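You operate a simulated robot arm through the tools that you are given. There is no shell and no other tool. Be economical: measure what you need, move in short steps, check, and stop when the job is done.

You are at the controls of a simulated robot arm. One attempt, no reset.

## Task
Fetch the yellow wedge and set it on the top of the chiller. Fetch the grey filter and stand it on the middle of the side bench. Take the sink stopper and put it on top of the blue cool pack on the left half of the long bench. Take the light sensor and leave it on the right end of the sink bench. The order is free. Set down upright: yellow wedge, grey filter, sink stopper, light sensor.

The check looks at the end state, three seconds after you hand in, the way a careful person would. Anything else that was tipped, shoved, dropped, spilled or broken makes it a failure. Lids that push on must go on centred and level and be pressed home; caps that screw on are set level and turned clockwise until they are tight.

## Robot
A 6-joint arm with a fingered hand on a trunk, on a base that drives. Base frame: it is fixed to the floor where the robot stands at the start and does not move with it; the origin is under the middle of the robot, x ahead of it, y to its left, z up; the surface under the hand at the start is at about z = 0.9. Units: m, rad, N and s.
With the tool pointing down near the work surface it reaches from about 0.26 to 0.68 m from the robot's upright axis, wherever it stands. Its first joint turns from -2.897 to 2.897 rad. Places, roughly: cool pack [0.75, 0.25, 1]; grey filter (5x5x11 cm) [0.6, -0.2, 1]; light sensor [0.75, 0.25, 1]; middle of the side bench [-2.6, 2.8, 0.9]; right end of the sink bench [0.5, 0.9, 0.9]; sink stopper (5x5x6 cm) [0.7, -0.1, 0.9]; top of the chiller (28x19 cm) [-2.86, -3.1, 1.12]; yellow wedge (11x6x12 cm) [0.5, -0.2, 0.5]. Payload 4 kg.
The tool frame sits at the grasp point between the pads (the TCP): z along the fingers, y along the line on which they close. The tips reach 0.026 m beyond it. The gripper opens to 0.148 m. The gripper's body begins 0.073 m behind the TCP. The gripper is a hand of 3 fingers: y runs from the thumb to the fingers, the wrist lies at [0, 0, -0.239] in the tool frame, and closing takes about 1.5 s.
Orientation is that of the tool frame in the base frame, as a unit quaternion [x, y, z, w]. With the fingers straight down and closing along the base's y, the tool's x points along the base's -x, its y along +y and its z along -z.

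## Interface
- The arm moves only by the tool step_arm. Its argument "commands" is a list of rows, each an object (a shift or turn left out is 0, a gripper value left out holds the last) with "dp": the shift along the tool's x, y, z in m, a list of three; "delta_rot": the turn, a rotation vector about the tool's x, y, z in rad, a list of three. In form: [{"dp": [x, y, z], "delta_rot": [rx, ry, rz]}, ...]. A call has 1 to 10 rows; each row is the pose to reach, as a shift and turn from the pose commanded when the call began, along the tool's axes at that moment. "hand" is the gripper command, from -1 (fully open) to 1 (shut), values between in proportion, set as the call begins (left out, the last holds). Rows are played at 5 a second. More than 0.05 m and 0.15 rad between two rows, or a gripper value outside its range, and nothing of the call is played. A pose out of reach is approached as far as the arm can. The call stops where the force on the tool passes 40 N (or 10 N more than at its start, if that is more) or the arm is blocked; 0.2 s more then pass. Each finger travels about 0.153 m/s and halts on what it meets, pressing with about 23 N; the grip force reading is that of the motor and also rises with nothing between the fingers. The clock runs only during rows and for 0.2 s after the last one: add rows that repeat a pose to give the fingers time. The reply holds the time, the measured pose of the TCP, the force on the tool along the base axes, the opening and the grip force, in the units named above and with some noise, with the torque about the TCP (base axes, N m) and any sound that the robot's microphone picked up.
- Cameras (640 x 400 px; columns grow to the right, rows downward): "scene" is now at [0.0447, 0.2307, 1.5212]; the picture's right is [0.27, -0.96, 0.00], its down [-0.77, -0.22, -0.60] and it looks along [0.58, 0.16, -0.80] (base axes); focal length 278 px, centre (320, 200). "wrist" rides on the gripper at [0.068, -0.039, -0.09] in the tool frame; the picture's right is [0.50, 0.87, 0.00], its down [-0.66, 0.38, -0.65] and it looks along [-0.57, 0.33, 0.76] (tool axes); focal length 222 px, centre (320, 200). There is no depth. A picture from a camera that has moved, and an enlarged one, comes with that camera's place and axes in the base frame and with its lens.
- capture(camera): a new picture of that camera. It takes no simulated time.
- raise_lower(by): slides the trunk up (or, below 0, down) by that many m; the arm and the scene camera ride with it, the base frame stays. It gives what a move gives, with no picture.
- roll_base(legs): drives the robot by 1 to 6 legs, each [ahead, left, turn to the left] in m, m and rad, along the robot's own axes; the way and the turn of a leg run together, so that a leg with both is an arc; at most 1.5 m and 3.142 rad a leg. The arm and the cameras ride along, it lands a little off, and it stops where it bumps. It gives what a move gives.
- curl_fingers(finger1, finger2, thumb_bend): sets how far each is bent, from 0 (flat) to 1 (curled in); at 0.3 the hand is open as for a grip, at 0.7 the pads meet at the TCP. One left out holds its place. A second passes; each finger stops where it meets its share of the squeeze, and holds until it gets a number again. A gripper value or a shape takes the hand back. It gives what a move gives, with no picture; readings hold the bend of each and the force on the fingers (four entries, about 0 where the hand has none), thumb and palm.
- hand_shape(shape): the hand has 3 fingers and takes this shape, open, in about a second: jaw (thumb against the fingers, like two jaws); tri (thumb and two fingers); tip (a fingertip pinch); poke (one finger out to press); point (the index stretched); flat (the hand flat); cup (the hand cupped); fist (a fist). The gripper value then closes the fingers along that shape, each until it touches; the sizes above hold for jaw. It gives what a move gives, with no picture.
- head_to(pan, tilt): turns the head with the scene camera to pan (to the left, within 2.094 rad either way) and tilt (down, from -0.506 to 1.204), counted from straight ahead of the robot. It gives what a move gives.
- zoom(camera, box): a new picture of the part [left, top, right, bottom] of that camera's present view, enlarged. It takes no simulated time.
- hand_in(): hands the job in; it is judged then, once.

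Go step by step. Nothing tells you exact positions but the pictures and the camera data: compare them with the known pose of the tool, close in by small moves and look again before you grip or let go. The budget is 165 turns and 112 pictures, counting those below and the enlarged ones. Unless the task says otherwise, let go and move clear before handing in.

The tools are called after "Request:" as a command line: name --argument value ..., lists and objects as JSON in quotes. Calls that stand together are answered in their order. step_arm: Moves the arm, as the interface text tells. Its arguments: {"type":"object","properties":{"commands":{"type":"array","items":{"type":"object","properties":{"dp":{"type":"array","items":{"type":"number"}},"delta_rot":{"type":"array","items":{"type":"number"}}}}},"hand":{"type":"number"}},"required":["commands"]} The other tools are called the same way: raise_lower (by) slides the trunk up or down; hand_shape (shape) gives the hand a shape; curl_fingers (finger1, finger2, thumb_bend) moves the fingers one by one; roll_base (legs) drives the base; head_to (pan, tilt) turns the head that bears the scene camera; capture (camera) takes a picture; zoom (camera, box) takes an enlarged picture of a part of a camera's view; hand_in () hands the job in.

At the start:

```text
clock: 0.0
ee_pos: [0.4177, 0.1278, 1.1376]
orientation: [0.0, 1.0, 0.0, 0.0]
force: [0.6, 0.6, 0.3]
moment: [0.02, -0.01, 0.01]
grip_width: 0.1478
finger_force: 0.0
shape: jaw
bend: [0.3, 0.3, 0.3]
finger forces: [0.0, 0.0, 0.1, 0.0, 0.0, 0.0]
trunk travel left (down, up): [-0.275, 0.042]
robot x, y, heading: [-0.0033, -0.0009, -0.004]
head pan, tilt: [0.272, 0.929]
```

scene: 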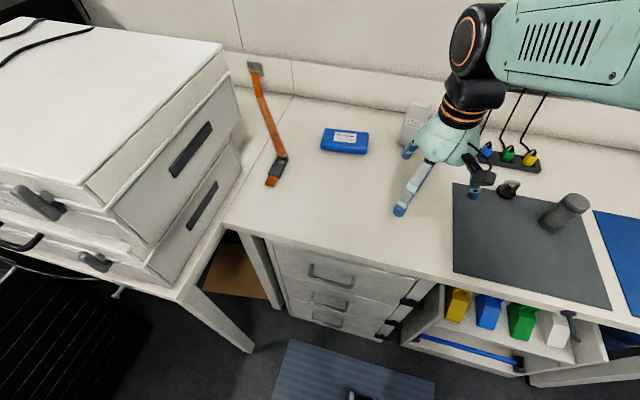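
wrist: 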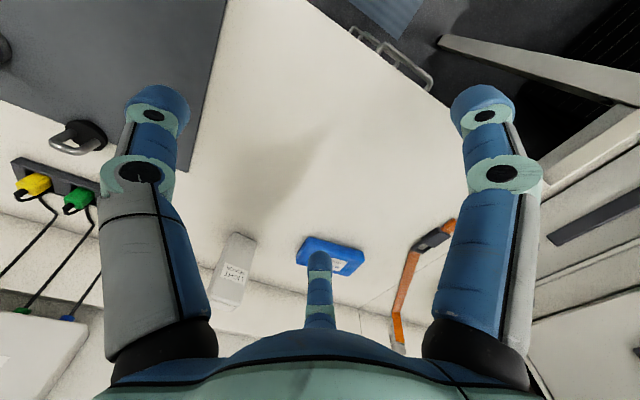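

I see the long bench with the blue cool pack, the grey filter and stopper on the dark mat, and wedges in an open compartment under the bench. Next I look closer at the objects.

Request:
zoom --camera "scene" --box '[380, 80, 640, 240]'

Request:
zoom --camera "scene" --box '[380, 250, 640, 400]'

Request:
zoom --camera "scene" --box '[220, 40, 440, 200]'

```text
2.46 times, centred on (510, 160) of scene
camera zoom: at [0.0447, 0.2307, 1.5212], right [0.27, -0.96, 0.0], down [-0.77, -0.22, -0.6], along [0.58, 0.16, -0.8], focal length 684 px, centre (-148, 298)
```

zoom: 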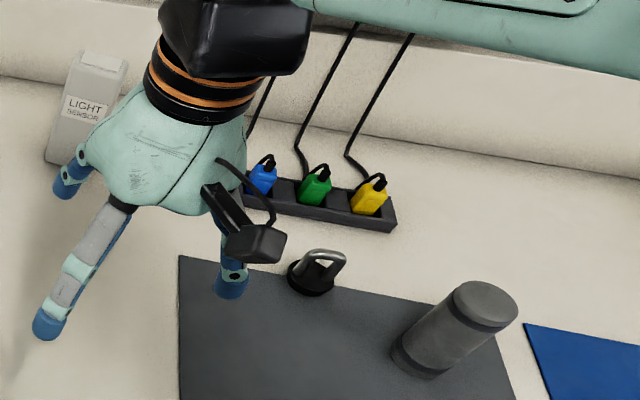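

```text
2.46 times, centred on (510, 325) of scene
camera zoom: at [0.0447, 0.2307, 1.5212], right [0.27, -0.96, 0.0], down [-0.77, -0.22, -0.6], along [0.58, 0.16, -0.8], focal length 684 px, centre (-148, -108)
```

zoom: 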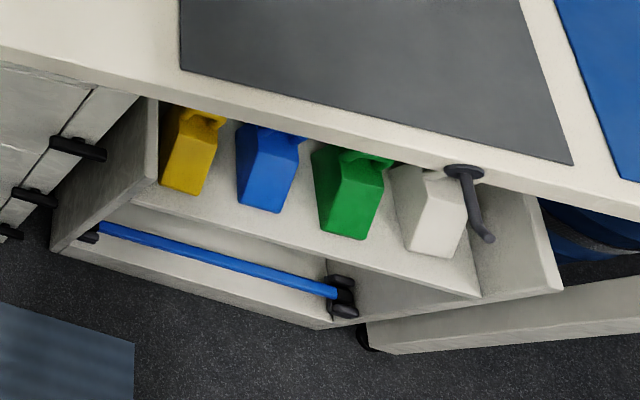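

```text
2.50 times, centred on (330, 120) of scene
camera zoom: at [0.0447, 0.2307, 1.5212], right [0.27, -0.96, 0.0], down [-0.77, -0.22, -0.6], along [0.58, 0.16, -0.8], focal length 695 px, centre (295, 400)
```

zoom: 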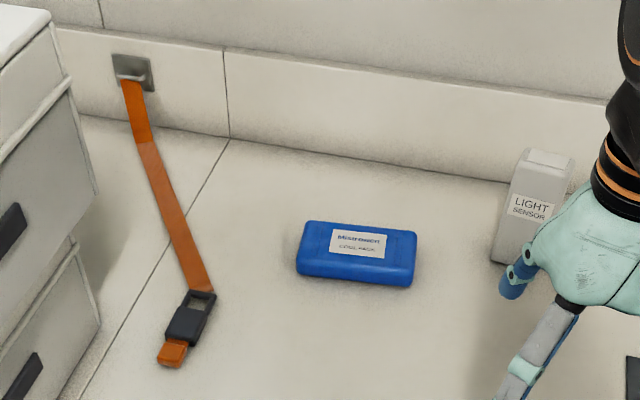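

The light sensor is the white box behind the hand. Next I survey the room by turning the head.

Request:
head_to --pan 1.3 --tilt 0.6

Request:
capture --camera "scene"

Request:
head_to --pan 2.094 --tilt 0.3

Request:
capture --camera "scene"

Request:
head_to --pan -2.094 --tilt 0.3

Request:
capture --camera "scene"

Request:
head_to --pan -0.9 --tilt 0.7

Request:
capture --camera "scene"

```text
clock: 1.3
ee_pos: [0.4175, 0.1287, 1.138]
orientation: [0.0, 1.0, 0.0, 0.0]
force: [-1.2, 0.4, -0.7]
moment: [0.0, 0.02, -0.01]
grip_width: 0.1478
finger_force: 0.2
shape: jaw
bend: [0.3, 0.3, 0.3]
finger forces: [0.0, 0.0, 0.1, 0.0, 0.0, 0.0]
trunk travel left (down, up): [-0.275, 0.042]
robot x, y, heading: [0.0026, 0.0018, -0.001]
head pan, tilt: [1.3, 0.6]
```

```text
106 pictures are left
camera scene: at [-0.0028, 0.296, 1.548], right [0.96, -0.27, 0.0], down [-0.15, -0.54, -0.82], along [0.22, 0.79, -0.57], focal length 278 px, centre (320, 200)
```

scene: 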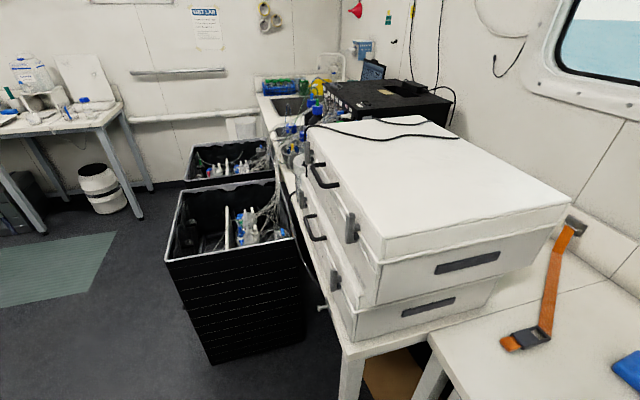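

```text
clock: 2.4
ee_pos: [0.4187, 0.1293, 1.1383]
orientation: [0.0, 1.0, 0.0, 0.0]
force: [-0.2, 0.9, 0.7]
moment: [-0.03, 0.0, 0.01]
grip_width: 0.1477
finger_force: 0.1
shape: jaw
bend: [0.3, 0.3, 0.3]
finger forces: [0.1, 0.1, 0.1, 0.0, 0.0, 0.0]
trunk travel left (down, up): [-0.275, 0.042]
robot x, y, heading: [-0.0033, -0.0002, 0.002]
head pan, tilt: [2.094, 0.3]
```

```text
105 pictures are left
camera scene: at [-0.0731, 0.2917, 1.5755], right [0.87, 0.5, 0.0], down [0.15, -0.26, -0.96], along [-0.48, 0.83, -0.3], focal length 278 px, centre (320, 200)
```

scene: 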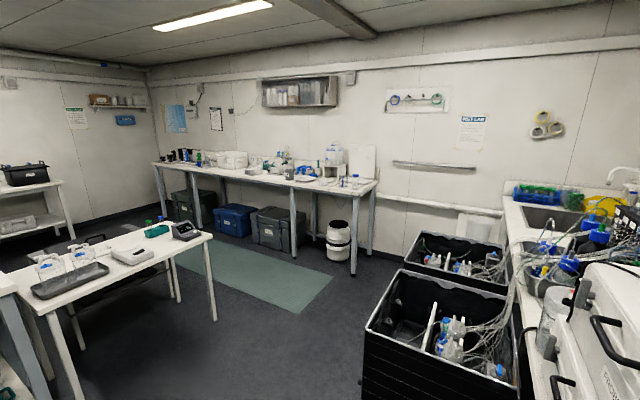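

```text
clock: 5.8
ee_pos: [0.4162, 0.129, 1.1386]
orientation: [0.0, 1.0, 0.0, 0.0]
force: [0.0, 0.0, 0.2]
moment: [0.02, 0.0, -0.01]
grip_width: 0.1479
finger_force: 0.0
shape: jaw
bend: [0.3, 0.3, 0.3]
finger forces: [0.1, 0.0, 0.0, 0.0, 0.0, 0.0]
trunk travel left (down, up): [-0.275, 0.042]
robot x, y, heading: [-0.0008, 0.0035, 0.0]
head pan, tilt: [-2.094, 0.3]
```

```text
104 pictures are left
camera scene: at [-0.0732, 0.1299, 1.5756], right [-0.87, 0.5, 0.0], down [0.15, 0.26, -0.96], along [-0.48, -0.83, -0.3], focal length 278 px, centre (320, 200)
```

scene: 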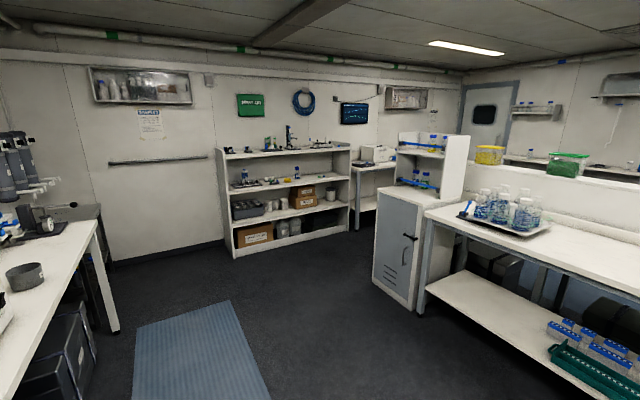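

```text
clock: 7.2
ee_pos: [0.4176, 0.129, 1.1379]
orientation: [0.0, 1.0, 0.0, 0.0]
force: [-0.2, -0.3, -0.1]
moment: [-0.03, 0.04, 0.02]
grip_width: 0.1479
finger_force: 0.0
shape: jaw
bend: [0.3, 0.3, 0.3]
finger forces: [0.1, 0.0, 0.1, 0.0, 0.0, 0.0]
trunk travel left (down, up): [-0.275, 0.042]
robot x, y, heading: [-0.0005, 0.003, 0.002]
head pan, tilt: [-0.901, 0.7]
```

```text
103 pictures are left
camera scene: at [0.0262, 0.1442, 1.5395], right [-0.78, -0.62, 0.0], down [-0.4, 0.5, -0.77], along [0.47, -0.6, -0.64], focal length 278 px, centre (320, 200)
```

scene: 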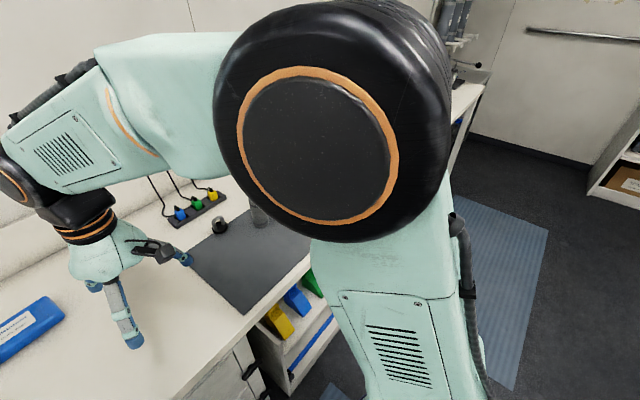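

The side bench is along the far-left wall, the chiller is the white box on the small bench behind right, and the sink bench's right end is where the white cases stand. Next I look down at the base clearance and more closely at the sink bench end.

Request:
head_to --pan 0.0 --tilt 1.2

Request:
capture --camera "scene"

Request:
head_to --pan 0.85 --tilt 0.85

Request:
capture --camera "scene"

```text
clock: 8.4
ee_pos: [0.4177, 0.1293, 1.1378]
orientation: [0.0, 1.0, 0.0, 0.0]
force: [-1.3, 0.3, -0.9]
moment: [-0.05, 0.01, -0.02]
grip_width: 0.1481
finger_force: 0.1
shape: jaw
bend: [0.3, 0.3, 0.3]
finger forces: [0.0, 0.0, 0.0, 0.0, 0.0, 0.0]
trunk travel left (down, up): [-0.275, 0.042]
robot x, y, heading: [-0.0014, -0.0005, 0.004]
head pan, tilt: [0.0, 1.201]
```

```text
102 pictures are left
camera scene: at [0.0294, 0.2107, 1.5035], right [0.0, -1.0, 0.0], down [-0.93, 0.0, -0.36], along [0.36, 0.0, -0.93], focal length 278 px, centre (320, 200)
```

scene: 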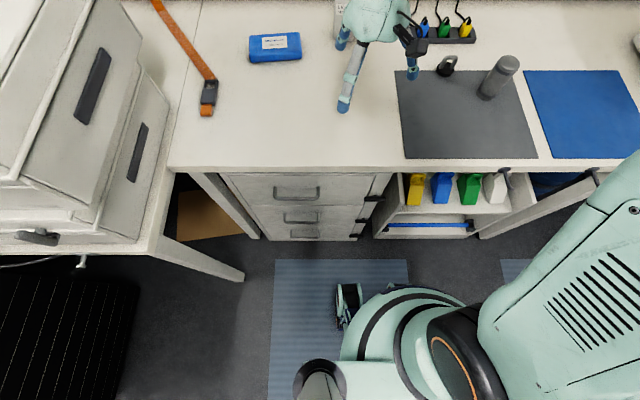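

```text
clock: 9.6
ee_pos: [0.4165, 0.1281, 1.1371]
orientation: [0.0, 1.0, -0.001, 0.0]
force: [0.3, 0.7, -0.5]
moment: [-0.03, 0.0, -0.02]
grip_width: 0.1478
finger_force: 0.1
shape: jaw
bend: [0.3, 0.3, 0.3]
finger forces: [0.0, 0.0, 0.0, 0.1, 0.0, 0.0]
trunk travel left (down, up): [-0.275, 0.042]
robot x, y, heading: [0.0011, -0.0023, -0.003]
head pan, tilt: [0.85, 0.85]
```

```text
101 pictures are left
camera scene: at [0.0252, 0.2695, 1.5271], right [0.75, -0.66, 0.0], down [-0.5, -0.56, -0.66], along [0.44, 0.5, -0.75], focal length 278 px, centre (320, 200)
```

scene: 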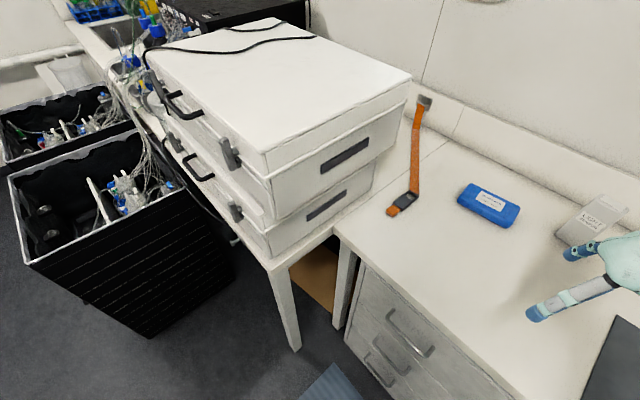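

Behind the lower case there seems to be free sink-bench surface. The sensor at about (0.80, 0.14) is out of reach from here, so I drive forward a little and check.

Request:
roll_base --legs '[[0.08, 0.0, 0.0]]'

Request:
head_to --pan 0.3 --tilt 1.2

Request:
capture --camera "scene"

Request:
capture --camera "wrist"

```text
clock: 10.6
ee_pos: [0.4966, 0.1301, 1.1378]
orientation: [0.0, 1.0, 0.001, 0.001]
force: [0.6, 0.3, -1.4]
moment: [-0.01, 0.01, 0.0]
grip_width: 0.148
finger_force: 0.1
shape: jaw
bend: [0.3, 0.3, 0.3]
finger forces: [0.1, 0.1, 0.0, 0.1, 0.0, 0.1]
trunk travel left (down, up): [-0.275, 0.042]
robot x, y, heading: [0.0794, -0.0021, 0.006]
head pan, tilt: [0.85, 0.85]
```

```text
clock: 11.6
ee_pos: [0.4971, 0.1295, 1.1374]
orientation: [0.0, 1.0, 0.0, 0.0]
force: [0.6, -0.5, 1.0]
moment: [0.03, -0.01, -0.04]
grip_width: 0.1478
finger_force: 0.0
shape: jaw
bend: [0.3, 0.3, 0.3]
finger forces: [0.0, 0.0, 0.0, 0.0, 0.0, 0.0]
trunk travel left (down, up): [-0.275, 0.042]
robot x, y, heading: [0.0836, -0.0024, 0.006]
head pan, tilt: [0.3, 1.201]
```

```text
100 pictures are left
camera scene: at [0.1061, 0.2274, 1.5035], right [0.3, -0.95, 0.0], down [-0.89, -0.28, -0.36], along [0.35, 0.11, -0.93], focal length 278 px, centre (320, 200)
```

scene: 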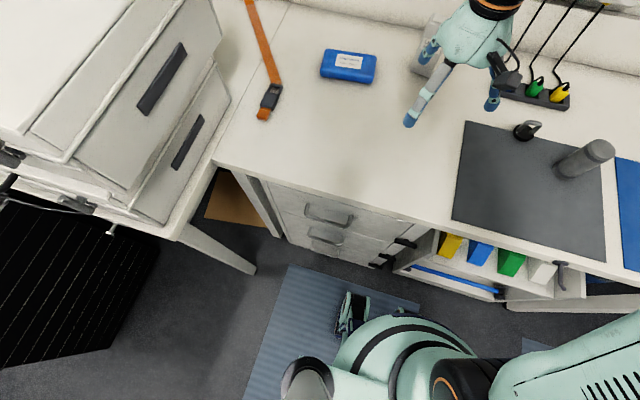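

```text
99 pictures are left
camera wrist: at [0.4299, 0.0907, 1.2289], right [-0.5, 0.87, 0.0], down [0.66, 0.38, 0.65], along [0.57, 0.33, -0.76], focal length 222 px, centre (320, 200)
```

wrist: 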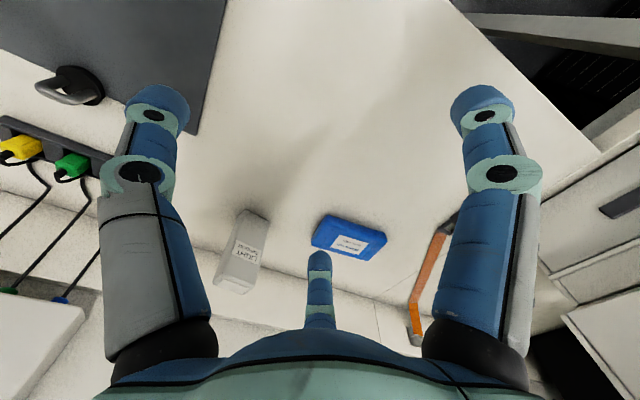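

The sensor's front base edge is near (0.778, 0.135), about 6.5 cm wide and turned slightly. I move to a pre-grasp with the tool tilted forward.

Request:
step_arm --commands '[{"dp": [-0.04, 0.002, 0.02], "delta_rot": [0, -0.13, 0]}, {"dp": [-0.08, 0.004, 0.04], "delta_rot": [0, -0.25, 0]}, {"dp": [-0.12, 0.007, 0.06], "delta_rot": [0, -0.38, 0]}, {"dp": [-0.15, 0.01, 0.08], "delta_rot": [0, -0.5, 0]}, {"dp": [-0.15, 0.01, 0.08], "delta_rot": [0, -0.5, 0]}, {"dp": [-0.15, 0.01, 0.08], "delta_rot": [0, -0.5, 0]}]' --hand -1

Request:
capture --camera "wrist"

Request:
capture --camera "scene"

```text
clock: 13.0
ee_pos: [0.646, 0.1382, 1.058]
orientation: [0.0, 0.969, 0.001, 0.248]
force: [0.0, 0.1, 0.3]
moment: [-0.02, -0.05, 0.06]
grip_width: 0.1476
finger_force: 0.1
shape: jaw
bend: [0.3, 0.3, 0.3]
finger forces: [0.0, 0.0, 0.1, 0.1, 0.0, 0.0]
trunk travel left (down, up): [-0.275, 0.042]
robot x, y, heading: [0.0785, 0.0017, -0.003]
head pan, tilt: [0.3, 1.201]
```

```text
98 pictures are left
camera wrist: at [0.5442, 0.0991, 1.1056], right [-0.44, 0.87, -0.24], down [0.26, 0.38, 0.89], along [0.86, 0.33, -0.39], focal length 222 px, centre (320, 200)
```

wrist: 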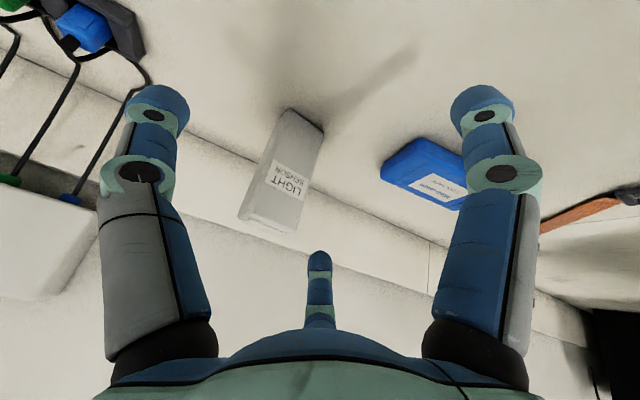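

```text
97 pictures are left
camera scene: at [0.1062, 0.2274, 1.5035], right [0.3, -0.96, 0.0], down [-0.89, -0.28, -0.36], along [0.35, 0.11, -0.93], focal length 278 px, centre (320, 200)
```

scene: 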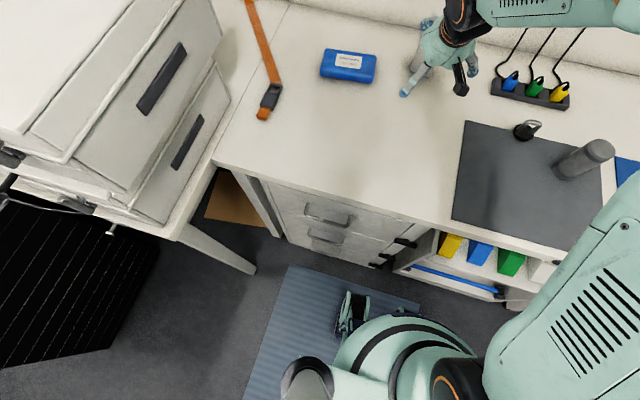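

The sensor is upright at about (0.80, 0.14), top at z ≈ 1.05, aligned with the base axes. Before gripping I watch how the three fingers close in free air.

Request:
step_arm --commands '[{"dp": [0, 0, 0]}, {"dp": [0, 0, 0]}, {"dp": [0, 0, 0]}, {"dp": [0, 0, 0]}, {"dp": [0, 0, 0]}, {"dp": [0, 0, 0]}]' --hand 0.3

Request:
capture --camera "wrist"

Request:
step_arm --commands '[{"dp": [0, 0, 0]}, {"dp": [0, 0, 0]}, {"dp": [0, 0, 0]}, {"dp": [0, 0, 0]}, {"dp": [0, 0, 0]}, {"dp": [0, 0, 0]}]' --hand -1

```text
clock: 14.4
ee_pos: [0.6453, 0.1377, 1.0599]
orientation: [0.0, 0.969, 0.0, 0.249]
force: [1.0, 0.2, -0.1]
moment: [0.02, 0.01, -0.01]
grip_width: 0.0523
finger_force: 0.1
shape: jaw
bend: [0.77, 0.77, 0.7]
finger forces: [0.0, 0.0, 0.0, 0.0, 0.0, 0.0]
trunk travel left (down, up): [-0.275, 0.042]
robot x, y, heading: [0.0771, -0.0024, 0.003]
head pan, tilt: [0.3, 1.201]
```

```text
96 pictures are left
camera wrist: at [0.544, 0.0991, 1.1058], right [-0.44, 0.87, -0.24], down [0.26, 0.38, 0.89], along [0.86, 0.33, -0.39], focal length 222 px, centre (320, 200)
```

wrist: 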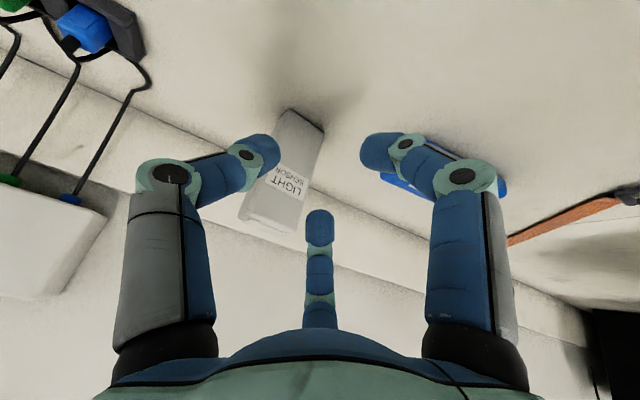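

```text
clock: 15.8
ee_pos: [0.6454, 0.1376, 1.0578]
orientation: [0.0, 0.969, -0.001, 0.248]
force: [0.3, 0.5, 0.0]
moment: [0.02, 0.01, 0.03]
grip_width: 0.1477
finger_force: 0.2
shape: jaw
bend: [0.3, 0.3, 0.3]
finger forces: [0.0, 0.0, 0.0, 0.0, 0.1, 0.1]
trunk travel left (down, up): [-0.275, 0.042]
robot x, y, heading: [0.0759, 0.0007, 0.003]
head pan, tilt: [0.3, 1.201]
```

The fingers close radially (thumb from -y, two fingers from front and back), so I go over the top of the sensor and descend around it.

Request:
step_arm --commands '[{"dp": [-0.048, 0.002, -0.01]}, {"dp": [-0.083, 0.003, 0.005]}, {"dp": [-0.117, 0.003, 0.023]}, {"dp": [-0.1485, 0.003, 0.0413]}, {"dp": [-0.1485, 0.003, 0.0413]}]'

Request:
capture --camera "wrist"

Request:
head_to --pan 0.0 --tilt 0.7

Request:
capture --camera "scene"

```text
clock: 17.0
ee_pos: [0.7965, 0.1445, 1.0935]
orientation: [0.0, 0.969, 0.0, 0.248]
force: [0.1, -0.1, -0.7]
moment: [-0.03, -0.02, 0.0]
grip_width: 0.148
finger_force: 0.1
shape: jaw
bend: [0.3, 0.3, 0.3]
finger forces: [0.0, 0.0, 0.0, 0.0, 0.0, 0.0]
trunk travel left (down, up): [-0.275, 0.042]
robot x, y, heading: [0.0798, 0.0029, 0.003]
head pan, tilt: [0.3, 1.201]
```

```text
95 pictures are left
camera wrist: at [0.6944, 0.1053, 1.1409], right [-0.44, 0.87, -0.24], down [0.26, 0.38, 0.89], along [0.86, 0.33, -0.39], focal length 222 px, centre (320, 200)
```

wrist: 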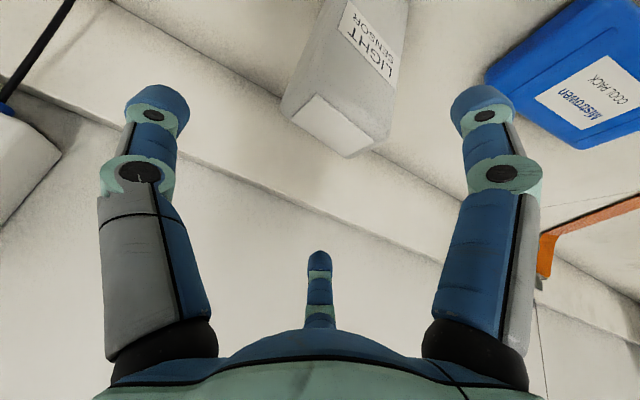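

```text
clock: 17.9
ee_pos: [0.7965, 0.1436, 1.0931]
orientation: [0.0, 0.969, 0.0, 0.248]
force: [-0.7, 0.3, -0.2]
moment: [-0.01, 0.03, 0.03]
grip_width: 0.1477
finger_force: 0.1
shape: jaw
bend: [0.3, 0.3, 0.3]
finger forces: [0.0, 0.0, 0.0, 0.1, 0.0, 0.1]
trunk travel left (down, up): [-0.275, 0.042]
robot x, y, heading: [0.0797, 0.0016, 0.001]
head pan, tilt: [0.0, 0.7]
```

```text
94 pictures are left
camera scene: at [0.1375, 0.2109, 1.5394], right [0.0, -1.0, 0.0], down [-0.64, 0.0, -0.76], along [0.76, 0.0, -0.64], focal length 278 px, centre (320, 200)
```

scene: 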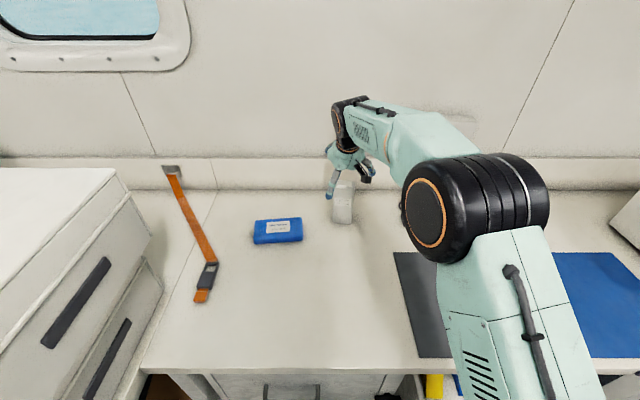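

Sensor is centred at about (0.792, 0.138) with top at 1.05; I descend around it and grip.

Request:
step_arm --commands '[{"dp": [0.005, -0.005, -0.003]}, {"dp": [0.022, -0.005, 0.028]}, {"dp": [0.038, -0.005, 0.057]}, {"dp": [0.052, -0.005, 0.0834]}, {"dp": [0.052, -0.005, 0.0834]}]'

Request:
capture --camera "wrist"

```text
clock: 19.1
ee_pos: [0.7906, 0.1387, 0.9955]
orientation: [0.0, 0.969, 0.0, 0.248]
force: [0.9, 1.2, 0.5]
moment: [0.01, 0.01, -0.01]
grip_width: 0.148
finger_force: 0.1
shape: jaw
bend: [0.3, 0.3, 0.3]
finger forces: [0.1, 1.0, 0.0, 0.1, 0.0, 0.0]
trunk travel left (down, up): [-0.275, 0.042]
robot x, y, heading: [0.0798, -0.0004, -0.003]
head pan, tilt: [0.0, 0.7]
```

```text
93 pictures are left
camera wrist: at [0.6889, 0.0996, 1.0423], right [-0.44, 0.87, -0.24], down [0.26, 0.38, 0.89], along [0.86, 0.33, -0.39], focal length 222 px, centre (320, 200)
```

wrist: 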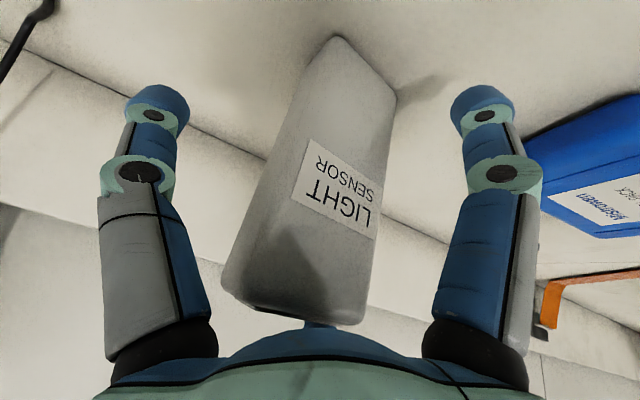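

The sensor sits between the digits; I close the hand.

Request:
step_arm --commands '[{"dp": [0, 0, 0]}, {"dp": [0, 0, 0]}, {"dp": [0, 0, 0]}, {"dp": [0, 0, 0]}, {"dp": [0, 0, 0]}, {"dp": [0, 0, 0]}, {"dp": [0, 0, 0]}, {"dp": [0, 0, 0]}]' --hand 1

Request:
capture --camera "wrist"

```text
clock: 20.9
ee_pos: [0.7901, 0.1379, 0.9994]
orientation: [0.0, 0.968, 0.0, 0.25]
force: [1.6, -1.9, 34.0]
moment: [-0.95, 0.33, 0.08]
grip_width: 0.0448
finger_force: 23.4
shape: jaw
bend: [0.49, 0.81, 0.7]
finger forces: [24.4, 37.9, 0.0, 0.0, 32.6, 0.1]
trunk travel left (down, up): [-0.275, 0.042]
robot x, y, heading: [0.0776, -0.0004, -0.009]
head pan, tilt: [0.0, 0.7]
```

```text
92 pictures are left
camera wrist: at [0.6874, 0.0991, 1.0457], right [-0.44, 0.87, -0.24], down [0.26, 0.38, 0.89], along [0.86, 0.33, -0.39], focal length 222 px, centre (320, 200)
```

wrist: 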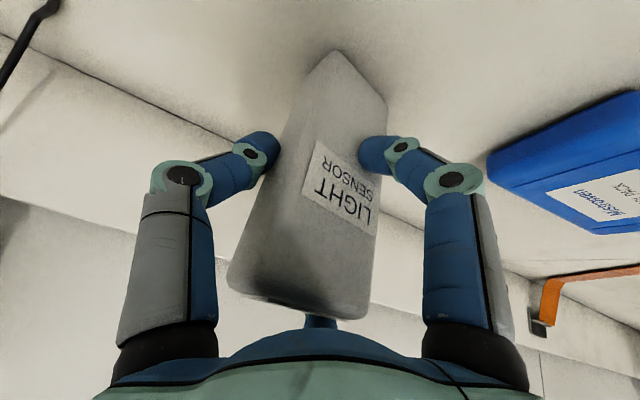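

Gripped with an upward reaction on the hand; I lift gently by 2 cm, then more, and check how it hangs.

Request:
step_arm --commands '[{"dp": [-0.005, 0, -0.009]}, {"dp": [-0.01, 0, -0.018]}, {"dp": [-0.02, 0, -0.035]}, {"dp": [-0.02, 0, -0.035]}]'

Request:
capture --camera "wrist"

Request:
zoom --camera "scene" --box '[260, 100, 420, 240]'

```text
clock: 21.9
ee_pos: [0.7915, 0.1369, 1.0349]
orientation: [0.0, 0.969, 0.0, 0.247]
force: [-0.4, 0.6, -3.0]
moment: [-0.02, 0.08, -0.07]
grip_width: 0.0366
finger_force: 22.3
shape: jaw
bend: [0.54, 0.79, 0.7]
finger forces: [19.2, 26.6, 0.1, 0.0, 24.5, 0.0]
trunk travel left (down, up): [-0.275, 0.042]
robot x, y, heading: [0.0795, 0.0027, -0.003]
head pan, tilt: [0.0, 0.7]
```

```text
91 pictures are left
camera wrist: at [0.6902, 0.0981, 1.0824], right [-0.44, 0.87, -0.24], down [0.26, 0.38, 0.89], along [0.86, 0.33, -0.39], focal length 222 px, centre (320, 200)
```

wrist: 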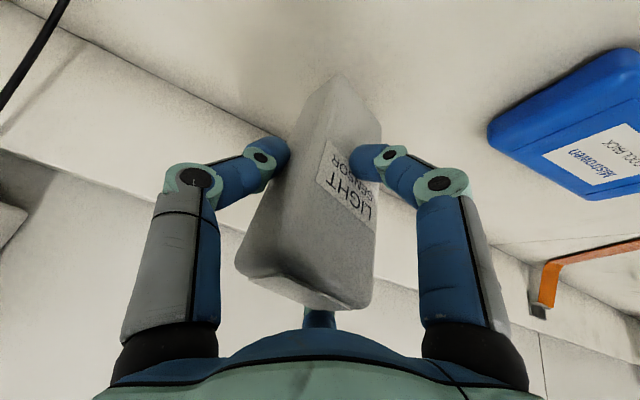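

```text
2.86 times, centred on (340, 170) of scene
camera zoom: at [0.1381, 0.211, 1.5393], right [0.0, -1.0, 0.0], down [-0.64, 0.0, -0.76], along [0.76, 0.0, -0.64], focal length 794 px, centre (263, 286)
```

zoom: 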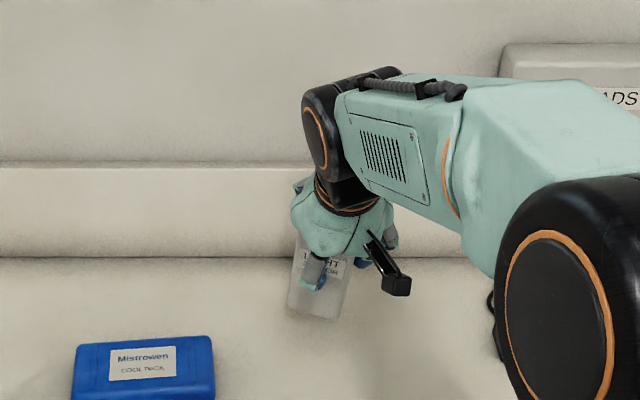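

The sensor hangs with a slight lean (about 7°). Before carrying it over, I measure the free surface behind the cases.

Request:
head_to --pan 0.6 --tilt 0.6

Request:
capture --camera "scene"

Request:
zoom --camera "scene" --box '[120, 80, 360, 230]'

```text
clock: 22.9
ee_pos: [0.793, 0.1358, 1.0361]
orientation: [0.0, 0.969, 0.0, 0.247]
force: [-0.3, -0.6, -3.4]
moment: [-0.03, 0.08, 0.0]
grip_width: 0.0366
finger_force: 23.0
shape: jaw
bend: [0.54, 0.79, 0.7]
finger forces: [19.1, 26.6, 0.1, 0.0, 24.4, 0.1]
trunk travel left (down, up): [-0.275, 0.042]
robot x, y, heading: [0.0827, 0.0026, -0.002]
head pan, tilt: [0.6, 0.6]
```

```text
89 pictures are left
camera scene: at [0.1259, 0.2608, 1.548], right [0.56, -0.83, 0.0], down [-0.47, -0.32, -0.82], along [0.68, 0.47, -0.57], focal length 278 px, centre (320, 200)
```

scene: 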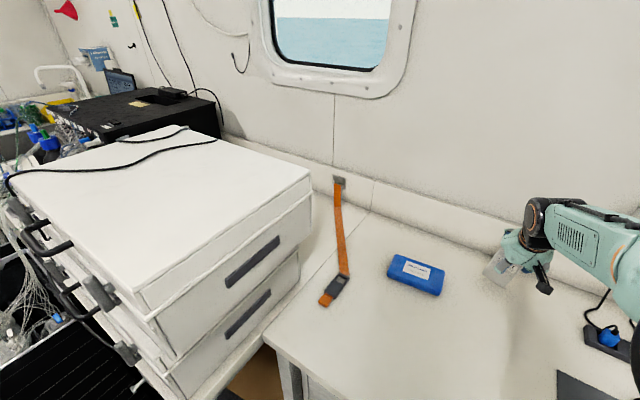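

```text
2.67 times, centred on (240, 155) of scene
camera zoom: at [0.1259, 0.2608, 1.548], right [0.56, -0.83, 0.0], down [-0.47, -0.32, -0.82], along [0.68, 0.47, -0.57], focal length 741 px, centre (533, 320)
```

zoom: 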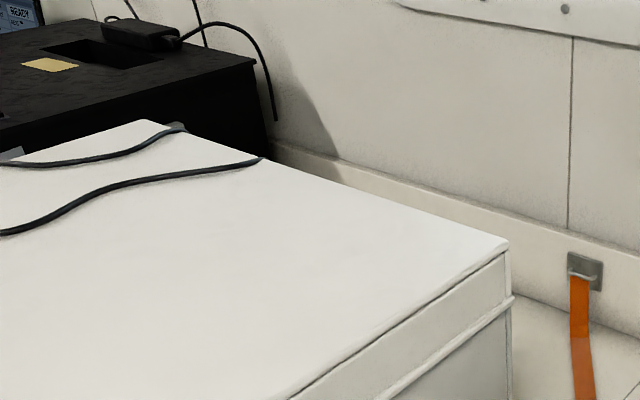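

There's free sink-bench surface behind the cases and left of the strap, around (0.70, 0.67). To keep the wrist away from the cases I lift the sensor, pull back and yaw the hand about the vertical.

Request:
step_arm --commands '[{"dp": [0.0, 0.0, -0.03], "delta_rot": [0, 0, 0]}, {"dp": [0.01, 0.008, -0.055], "delta_rot": [-0.072, 0, -0.13]}, {"dp": [0.02, 0.016, -0.07], "delta_rot": [-0.139, 0, -0.255]}, {"dp": [0.032, 0.024, -0.085], "delta_rot": [-0.206, 0, -0.38]}, {"dp": [0.044, 0.032, -0.1], "delta_rot": [-0.273, 0, -0.502]}, {"dp": [0.056, 0.04, -0.115], "delta_rot": [-0.341, 0, -0.625]}, {"dp": [0.065, 0.047, -0.125], "delta_rot": [-0.408, 0, -0.748]}, {"dp": [0.074, 0.054, -0.135], "delta_rot": [-0.475, 0, -0.871]}, {"dp": [0.082, 0.06, -0.142], "delta_rot": [-0.542, 0, -0.993]}, {"dp": [0.082, 0.06, -0.142], "delta_rot": [-0.576, 0, -1.054]}]'

Request:
capture --camera "scene"

```text
clock: 25.1
ee_pos: [0.6515, 0.1973, 1.1206]
orientation: [-0.548, 0.799, 0.139, 0.204]
force: [-0.3, 0.5, -2.1]
moment: [-0.03, 0.01, 0.01]
grip_width: 0.0359
finger_force: 22.5
shape: jaw
bend: [0.54, 0.79, 0.7]
finger forces: [18.9, 26.4, 0.0, 0.0, 24.2, 0.0]
trunk travel left (down, up): [-0.275, 0.042]
robot x, y, heading: [0.0755, -0.0019, 0.001]
head pan, tilt: [0.6, 0.6]
```

```text
87 pictures are left
camera scene: at [0.1261, 0.2608, 1.548], right [0.57, -0.82, 0.0], down [-0.47, -0.32, -0.82], along [0.68, 0.47, -0.57], focal length 278 px, centre (320, 200)
```

scene: 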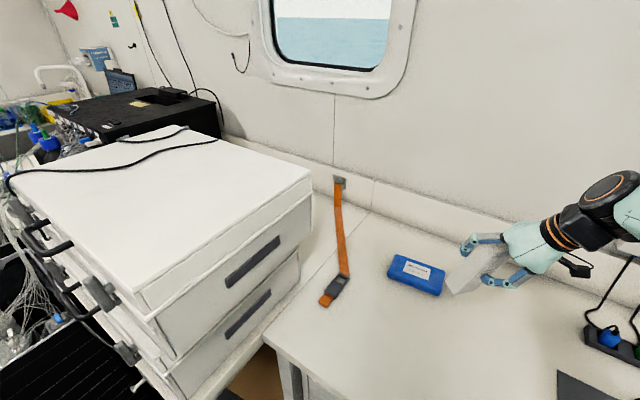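

The sensor now seems noticeably leaning; I zoom in to measure the lean from two cameras.

Request:
zoom --camera "scene" --box '[400, 190, 600, 315]'

Request:
capture --camera "wrist"

```text
3.20 times, centred on (500, 252) of scene
camera zoom: at [0.1261, 0.2608, 1.548], right [0.57, -0.82, 0.0], down [-0.47, -0.32, -0.82], along [0.68, 0.47, -0.57], focal length 890 px, centre (-256, 32)
```

zoom: 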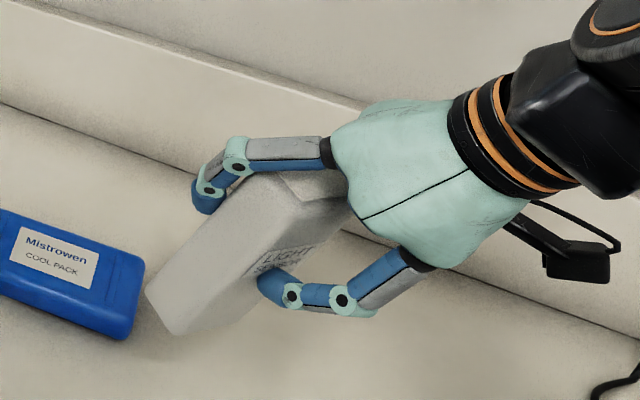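

```text
85 pictures are left
camera wrist: at [0.6519, 0.0879, 1.1676], right [-0.97, -0.1, -0.24], down [-0.26, 0.38, 0.89], along [0.0, 0.92, -0.39], focal length 222 px, centre (320, 200)
```

wrist: 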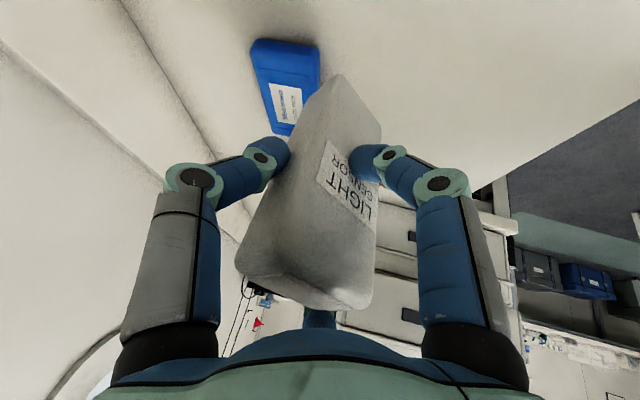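

Both views agree the sensor leans about 16° toward the tool's tilt direction, so I un-tilt the tool by 0.28 rad and recheck.

Request:
step_arm --commands '[{"dp": [0, 0, -0.005], "delta_rot": [0, 0.14, 0]}, {"dp": [0, 0, -0.01], "delta_rot": [0, 0.28, 0]}, {"dp": [0, 0, -0.01], "delta_rot": [0, 0.28, 0]}]'

Request:
head_to --pan 0.1 --tilt 0.6

Request:
zoom --camera "scene" --box '[260, 130, 460, 255]'

Request:
capture --camera "wrist"

```text
clock: 25.9
ee_pos: [0.6499, 0.192, 1.1291]
orientation: [-0.561, 0.821, 0.061, 0.09]
force: [0.6, -0.5, -2.5]
moment: [-0.03, -0.01, 0.0]
grip_width: 0.0364
finger_force: 22.7
shape: jaw
bend: [0.54, 0.79, 0.7]
finger forces: [18.5, 26.9, 0.1, 0.0, 23.9, 0.0]
trunk travel left (down, up): [-0.275, 0.042]
robot x, y, heading: [0.0804, 0.0001, -0.003]
head pan, tilt: [0.6, 0.6]
```

```text
clock: 26.9
ee_pos: [0.6498, 0.1924, 1.13]
orientation: [-0.562, 0.82, 0.062, 0.091]
force: [-0.3, 0.3, -3.1]
moment: [-0.05, 0.03, -0.02]
grip_width: 0.0363
finger_force: 23.0
shape: jaw
bend: [0.54, 0.79, 0.7]
finger forces: [18.6, 26.9, 0.0, 0.0, 23.9, 0.0]
trunk travel left (down, up): [-0.275, 0.042]
robot x, y, heading: [0.0811, 0.0001, 0.003]
head pan, tilt: [0.099, 0.6]
```

```text
3.20 times, centred on (360, 192) of scene
camera zoom: at [0.1408, 0.2198, 1.548], right [0.1, -0.99, 0.0], down [-0.56, -0.06, -0.82], along [0.82, 0.08, -0.57], focal length 890 px, centre (192, 224)
```

zoom: 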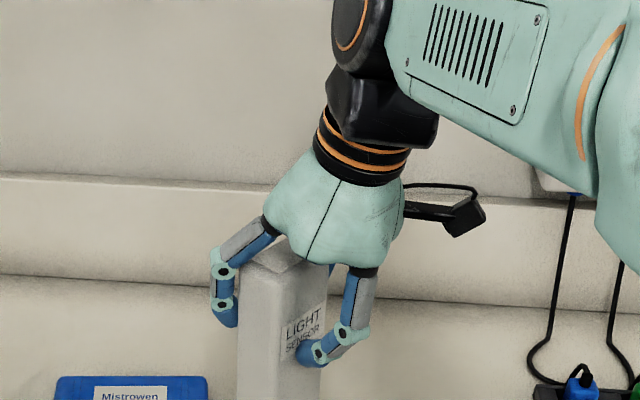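

```text
83 pictures are left
camera wrist: at [0.6565, 0.0991, 1.2026], right [-0.98, -0.14, -0.11], down [-0.17, 0.6, 0.78], along [-0.05, 0.79, -0.61], focal length 222 px, centre (320, 200)
```

wrist: 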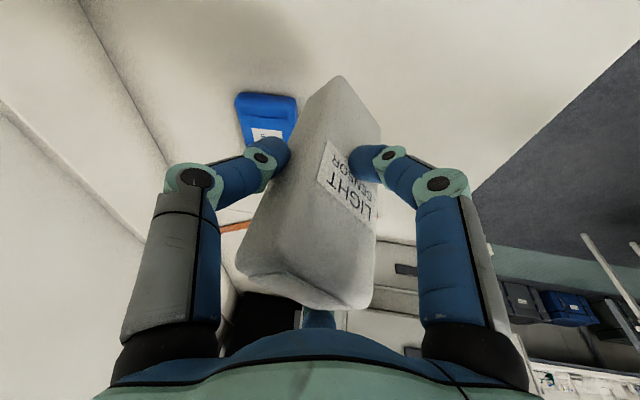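

The sensor now looks close to upright; I check its lower part and bottom relative to the hand.

Request:
zoom --camera "scene" --box '[280, 190, 440, 290]'

```text
4.00 times, centred on (360, 240) of scene
camera zoom: at [0.1408, 0.2198, 1.548], right [0.1, -0.99, 0.0], down [-0.56, -0.06, -0.82], along [0.82, 0.08, -0.57], focal length 1112 px, centre (160, 40)
```

zoom: 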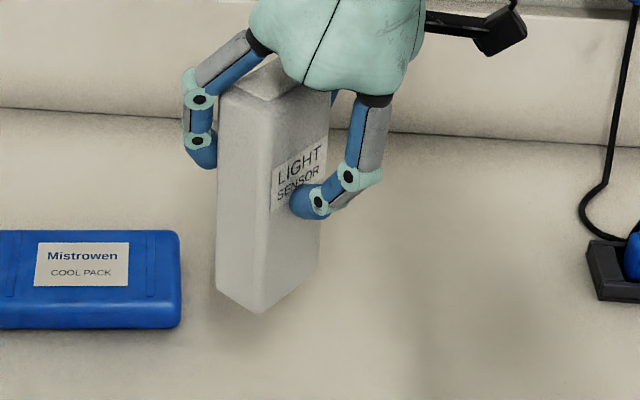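

The sensor is upright within a couple of degrees and its bottom is roughly 0.12 below the TCP. I raise it and drive left and slightly ahead toward the sink bench end.

Request:
step_arm --commands '[{"dp": [0, 0, -0.025], "delta_rot": [0, -0.03, 0]}, {"dp": [0.005, 0, -0.05], "delta_rot": [0, -0.03, 0]}, {"dp": [0.005, 0, -0.05], "delta_rot": [0, -0.03, 0]}]'

Request:
roll_base --legs '[[0, 0.28, 0], [0.07, 0, 0]]'

Request:
head_to --pan 0.5 --tilt 0.8

Request:
capture --camera "scene"

Request:
capture --camera "wrist"

```text
clock: 27.7
ee_pos: [0.6442, 0.177, 1.1778]
orientation: [-0.56, 0.819, 0.07, 0.103]
force: [0.1, 0.6, -2.3]
moment: [-0.04, 0.0, 0.02]
grip_width: 0.0365
finger_force: 23.4
shape: jaw
bend: [0.54, 0.79, 0.7]
finger forces: [18.6, 27.0, 0.0, 0.0, 24.0, 0.1]
trunk travel left (down, up): [-0.275, 0.042]
robot x, y, heading: [0.0807, 0.0012, -0.0]
head pan, tilt: [0.099, 0.6]
```

```text
clock: 31.3
ee_pos: [0.6766, 0.4557, 1.1756]
orientation: [-0.561, 0.818, 0.07, 0.103]
force: [0.5, 0.0, -2.3]
moment: [-0.04, -0.02, -0.03]
grip_width: 0.0362
finger_force: 23.1
shape: jaw
bend: [0.54, 0.79, 0.7]
finger forces: [18.8, 27.0, 0.0, 0.0, 24.2, 0.1]
trunk travel left (down, up): [-0.275, 0.042]
robot x, y, heading: [0.1135, 0.2799, 0.002]
head pan, tilt: [0.099, 0.6]
stopped in leg 2: the robot was blocked; the commanded pose is now the measured one
```

```text
clock: 32.1
ee_pos: [0.676, 0.4554, 1.1763]
orientation: [-0.561, 0.818, 0.069, 0.102]
force: [0.3, 0.1, -2.2]
moment: [-0.06, -0.02, -0.03]
grip_width: 0.0362
finger_force: 23.0
shape: jaw
bend: [0.54, 0.79, 0.7]
finger forces: [18.7, 27.0, 0.0, 0.0, 24.1, 0.0]
trunk travel left (down, up): [-0.275, 0.042]
robot x, y, heading: [0.1076, 0.2787, 0.0]
head pan, tilt: [0.499, 0.799]
```

```text
81 pictures are left
camera scene: at [0.1563, 0.5274, 1.5312], right [0.48, -0.88, 0.0], down [-0.63, -0.34, -0.7], along [0.61, 0.33, -0.72], focal length 278 px, centre (320, 200)
```

scene: 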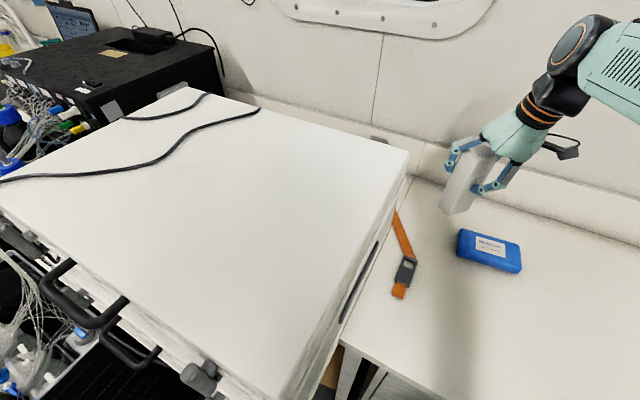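

```text
80 pictures are left
camera wrist: at [0.682, 0.3605, 1.2476], right [-0.98, -0.14, -0.12], down [-0.18, 0.58, 0.8], along [-0.04, 0.8, -0.59], focal length 222 px, centre (320, 200)
```

wrist: 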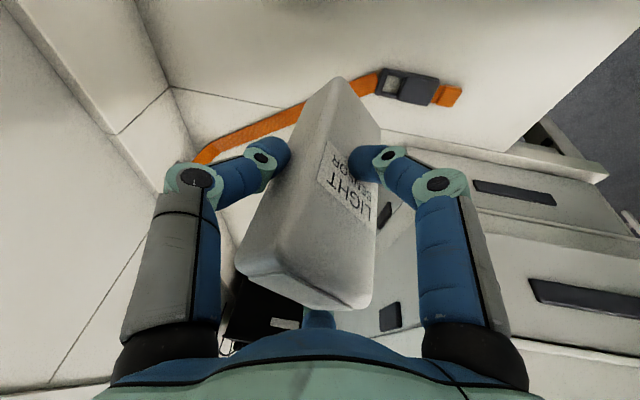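

The robot touched at x ≈ 0.11, so that's the limit. The upper case's rear-right corner is at about (0.546, 0.575, 1.26); I'll place at about (0.72, 0.66), raising the trunk to keep the forearm high.

Request:
roll_base --legs '[[-0.01, 0.03, 0]]'

Request:
raise_lower --by 0.04

```text
clock: 33.1
ee_pos: [0.6654, 0.487, 1.1757]
orientation: [-0.561, 0.819, 0.07, 0.103]
force: [-0.2, 0.4, -1.8]
moment: [-0.05, -0.04, 0.01]
grip_width: 0.0363
finger_force: 23.7
shape: jaw
bend: [0.54, 0.79, 0.7]
finger forces: [18.6, 27.0, 0.1, 0.1, 24.0, 0.0]
trunk travel left (down, up): [-0.275, 0.042]
robot x, y, heading: [0.1011, 0.305, 0.0]
head pan, tilt: [0.499, 0.799]
```

```text
clock: 33.9
ee_pos: [0.6667, 0.4841, 1.2173]
orientation: [-0.562, 0.818, 0.071, 0.103]
force: [0.0, -0.3, -1.2]
moment: [-0.03, -0.04, 0.01]
grip_width: 0.0364
finger_force: 23.5
shape: jaw
bend: [0.54, 0.79, 0.7]
finger forces: [18.6, 26.9, 0.0, 0.0, 23.9, 0.0]
trunk travel left (down, up): [-0.315, 0.002]
robot x, y, heading: [0.1001, 0.3075, 0.004]
head pan, tilt: [0.499, 0.799]
```

Trunk is up. Now I move the sensor over the target spot, still high.

Request:
step_arm --commands '[{"dp": [-0.034, 0.003, 0.017]}, {"dp": [-0.067, 0.005, 0.034]}, {"dp": [-0.101, 0.008, 0.05]}, {"dp": [-0.134, 0.011, 0.067]}, {"dp": [-0.168, 0.0135, 0.084]}, {"dp": [-0.168, 0.0135, 0.084]}]'

Request:
head_to --pan 0.3 --tilt 0.6

Request:
capture --camera "scene"

Request:
capture --camera "wrist"

```text
clock: 35.3
ee_pos: [0.7204, 0.6624, 1.1772]
orientation: [-0.561, 0.818, 0.07, 0.103]
force: [-0.4, -0.3, -3.2]
moment: [-0.02, -0.03, 0.01]
grip_width: 0.0362
finger_force: 23.3
shape: jaw
bend: [0.55, 0.79, 0.7]
finger forces: [18.6, 27.1, 0.0, 0.0, 23.7, 0.2]
trunk travel left (down, up): [-0.315, 0.002]
robot x, y, heading: [0.0988, 0.3072, 0.003]
head pan, tilt: [0.499, 0.799]
```

```text
clock: 36.0
ee_pos: [0.7209, 0.6628, 1.1772]
orientation: [-0.562, 0.818, 0.07, 0.102]
force: [0.2, -0.1, -2.0]
moment: [0.01, -0.01, 0.01]
grip_width: 0.0359
finger_force: 23.0
shape: jaw
bend: [0.55, 0.79, 0.7]
finger forces: [18.5, 27.2, 0.0, 0.0, 23.8, 0.1]
trunk travel left (down, up): [-0.315, 0.002]
robot x, y, heading: [0.1011, 0.3073, 0.001]
head pan, tilt: [0.3, 0.6]
```

```text
79 pictures are left
camera scene: at [0.1557, 0.5447, 1.5893], right [0.3, -0.95, 0.0], down [-0.54, -0.17, -0.82], along [0.79, 0.25, -0.57], focal length 278 px, centre (320, 200)
```

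scene: 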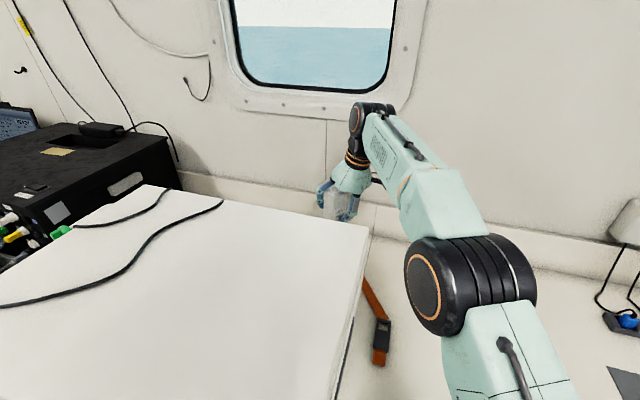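

```text
78 pictures are left
camera wrist: at [0.7269, 0.5672, 1.2484], right [-0.98, -0.14, -0.12], down [-0.18, 0.58, 0.8], along [-0.04, 0.8, -0.59], focal length 222 px, centre (320, 200)
```

wrist: 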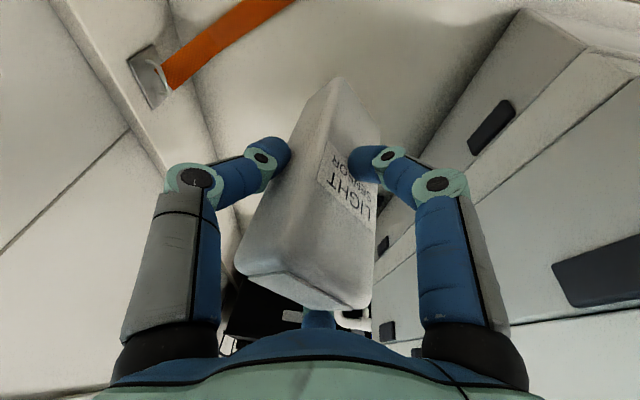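

The position is good, with the case well clear. I lower it most of the way.

Request:
step_arm --commands '[{"dp": [0.0075, 0, 0.029]}, {"dp": [0.015, 0, 0.058]}, {"dp": [0.0223, 0, 0.087]}, {"dp": [0.03, 0, 0.116]}, {"dp": [0.03, 0, 0.116]}]'

Request:
capture --camera "wrist"

Request:
zoom --camera "scene" --box '[260, 100, 460, 240]'

```text
clock: 37.2
ee_pos: [0.7205, 0.6601, 1.0587]
orientation: [-0.561, 0.818, 0.07, 0.103]
force: [-0.6, 0.4, -2.8]
moment: [-0.02, -0.02, 0.0]
grip_width: 0.0361
finger_force: 22.8
shape: jaw
bend: [0.55, 0.79, 0.7]
finger forces: [18.5, 27.4, 0.1, 0.0, 23.8, 0.0]
trunk travel left (down, up): [-0.315, 0.002]
robot x, y, heading: [0.1031, 0.305, 0.003]
head pan, tilt: [0.3, 0.6]
```

```text
77 pictures are left
camera wrist: at [0.7258, 0.565, 1.1295], right [-0.98, -0.14, -0.12], down [-0.18, 0.58, 0.8], along [-0.04, 0.8, -0.59], focal length 222 px, centre (320, 200)
```

wrist: 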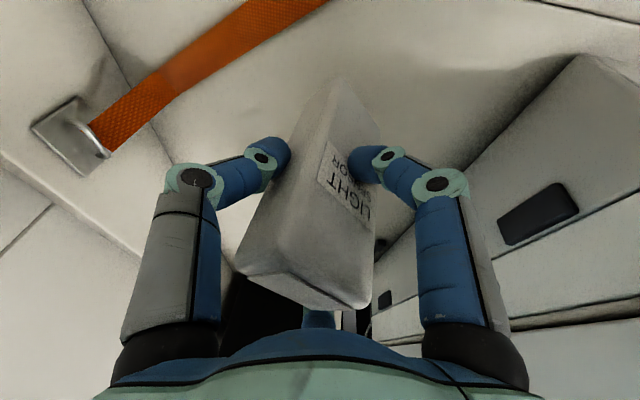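

```text
2.86 times, centred on (360, 170) of scene
camera zoom: at [0.1555, 0.5445, 1.5894], right [0.3, -0.95, 0.0], down [-0.54, -0.17, -0.83], along [0.79, 0.25, -0.56], focal length 794 px, centre (206, 286)
```

zoom: 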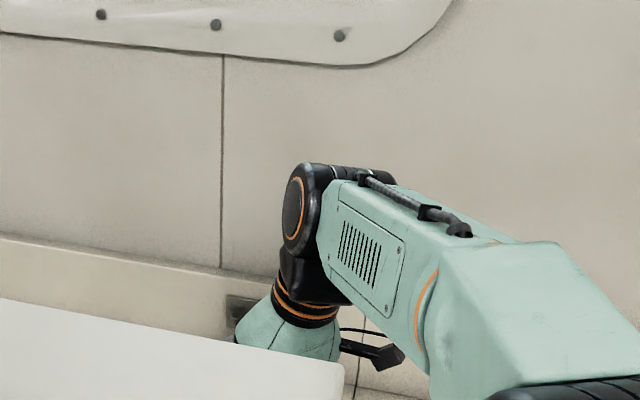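

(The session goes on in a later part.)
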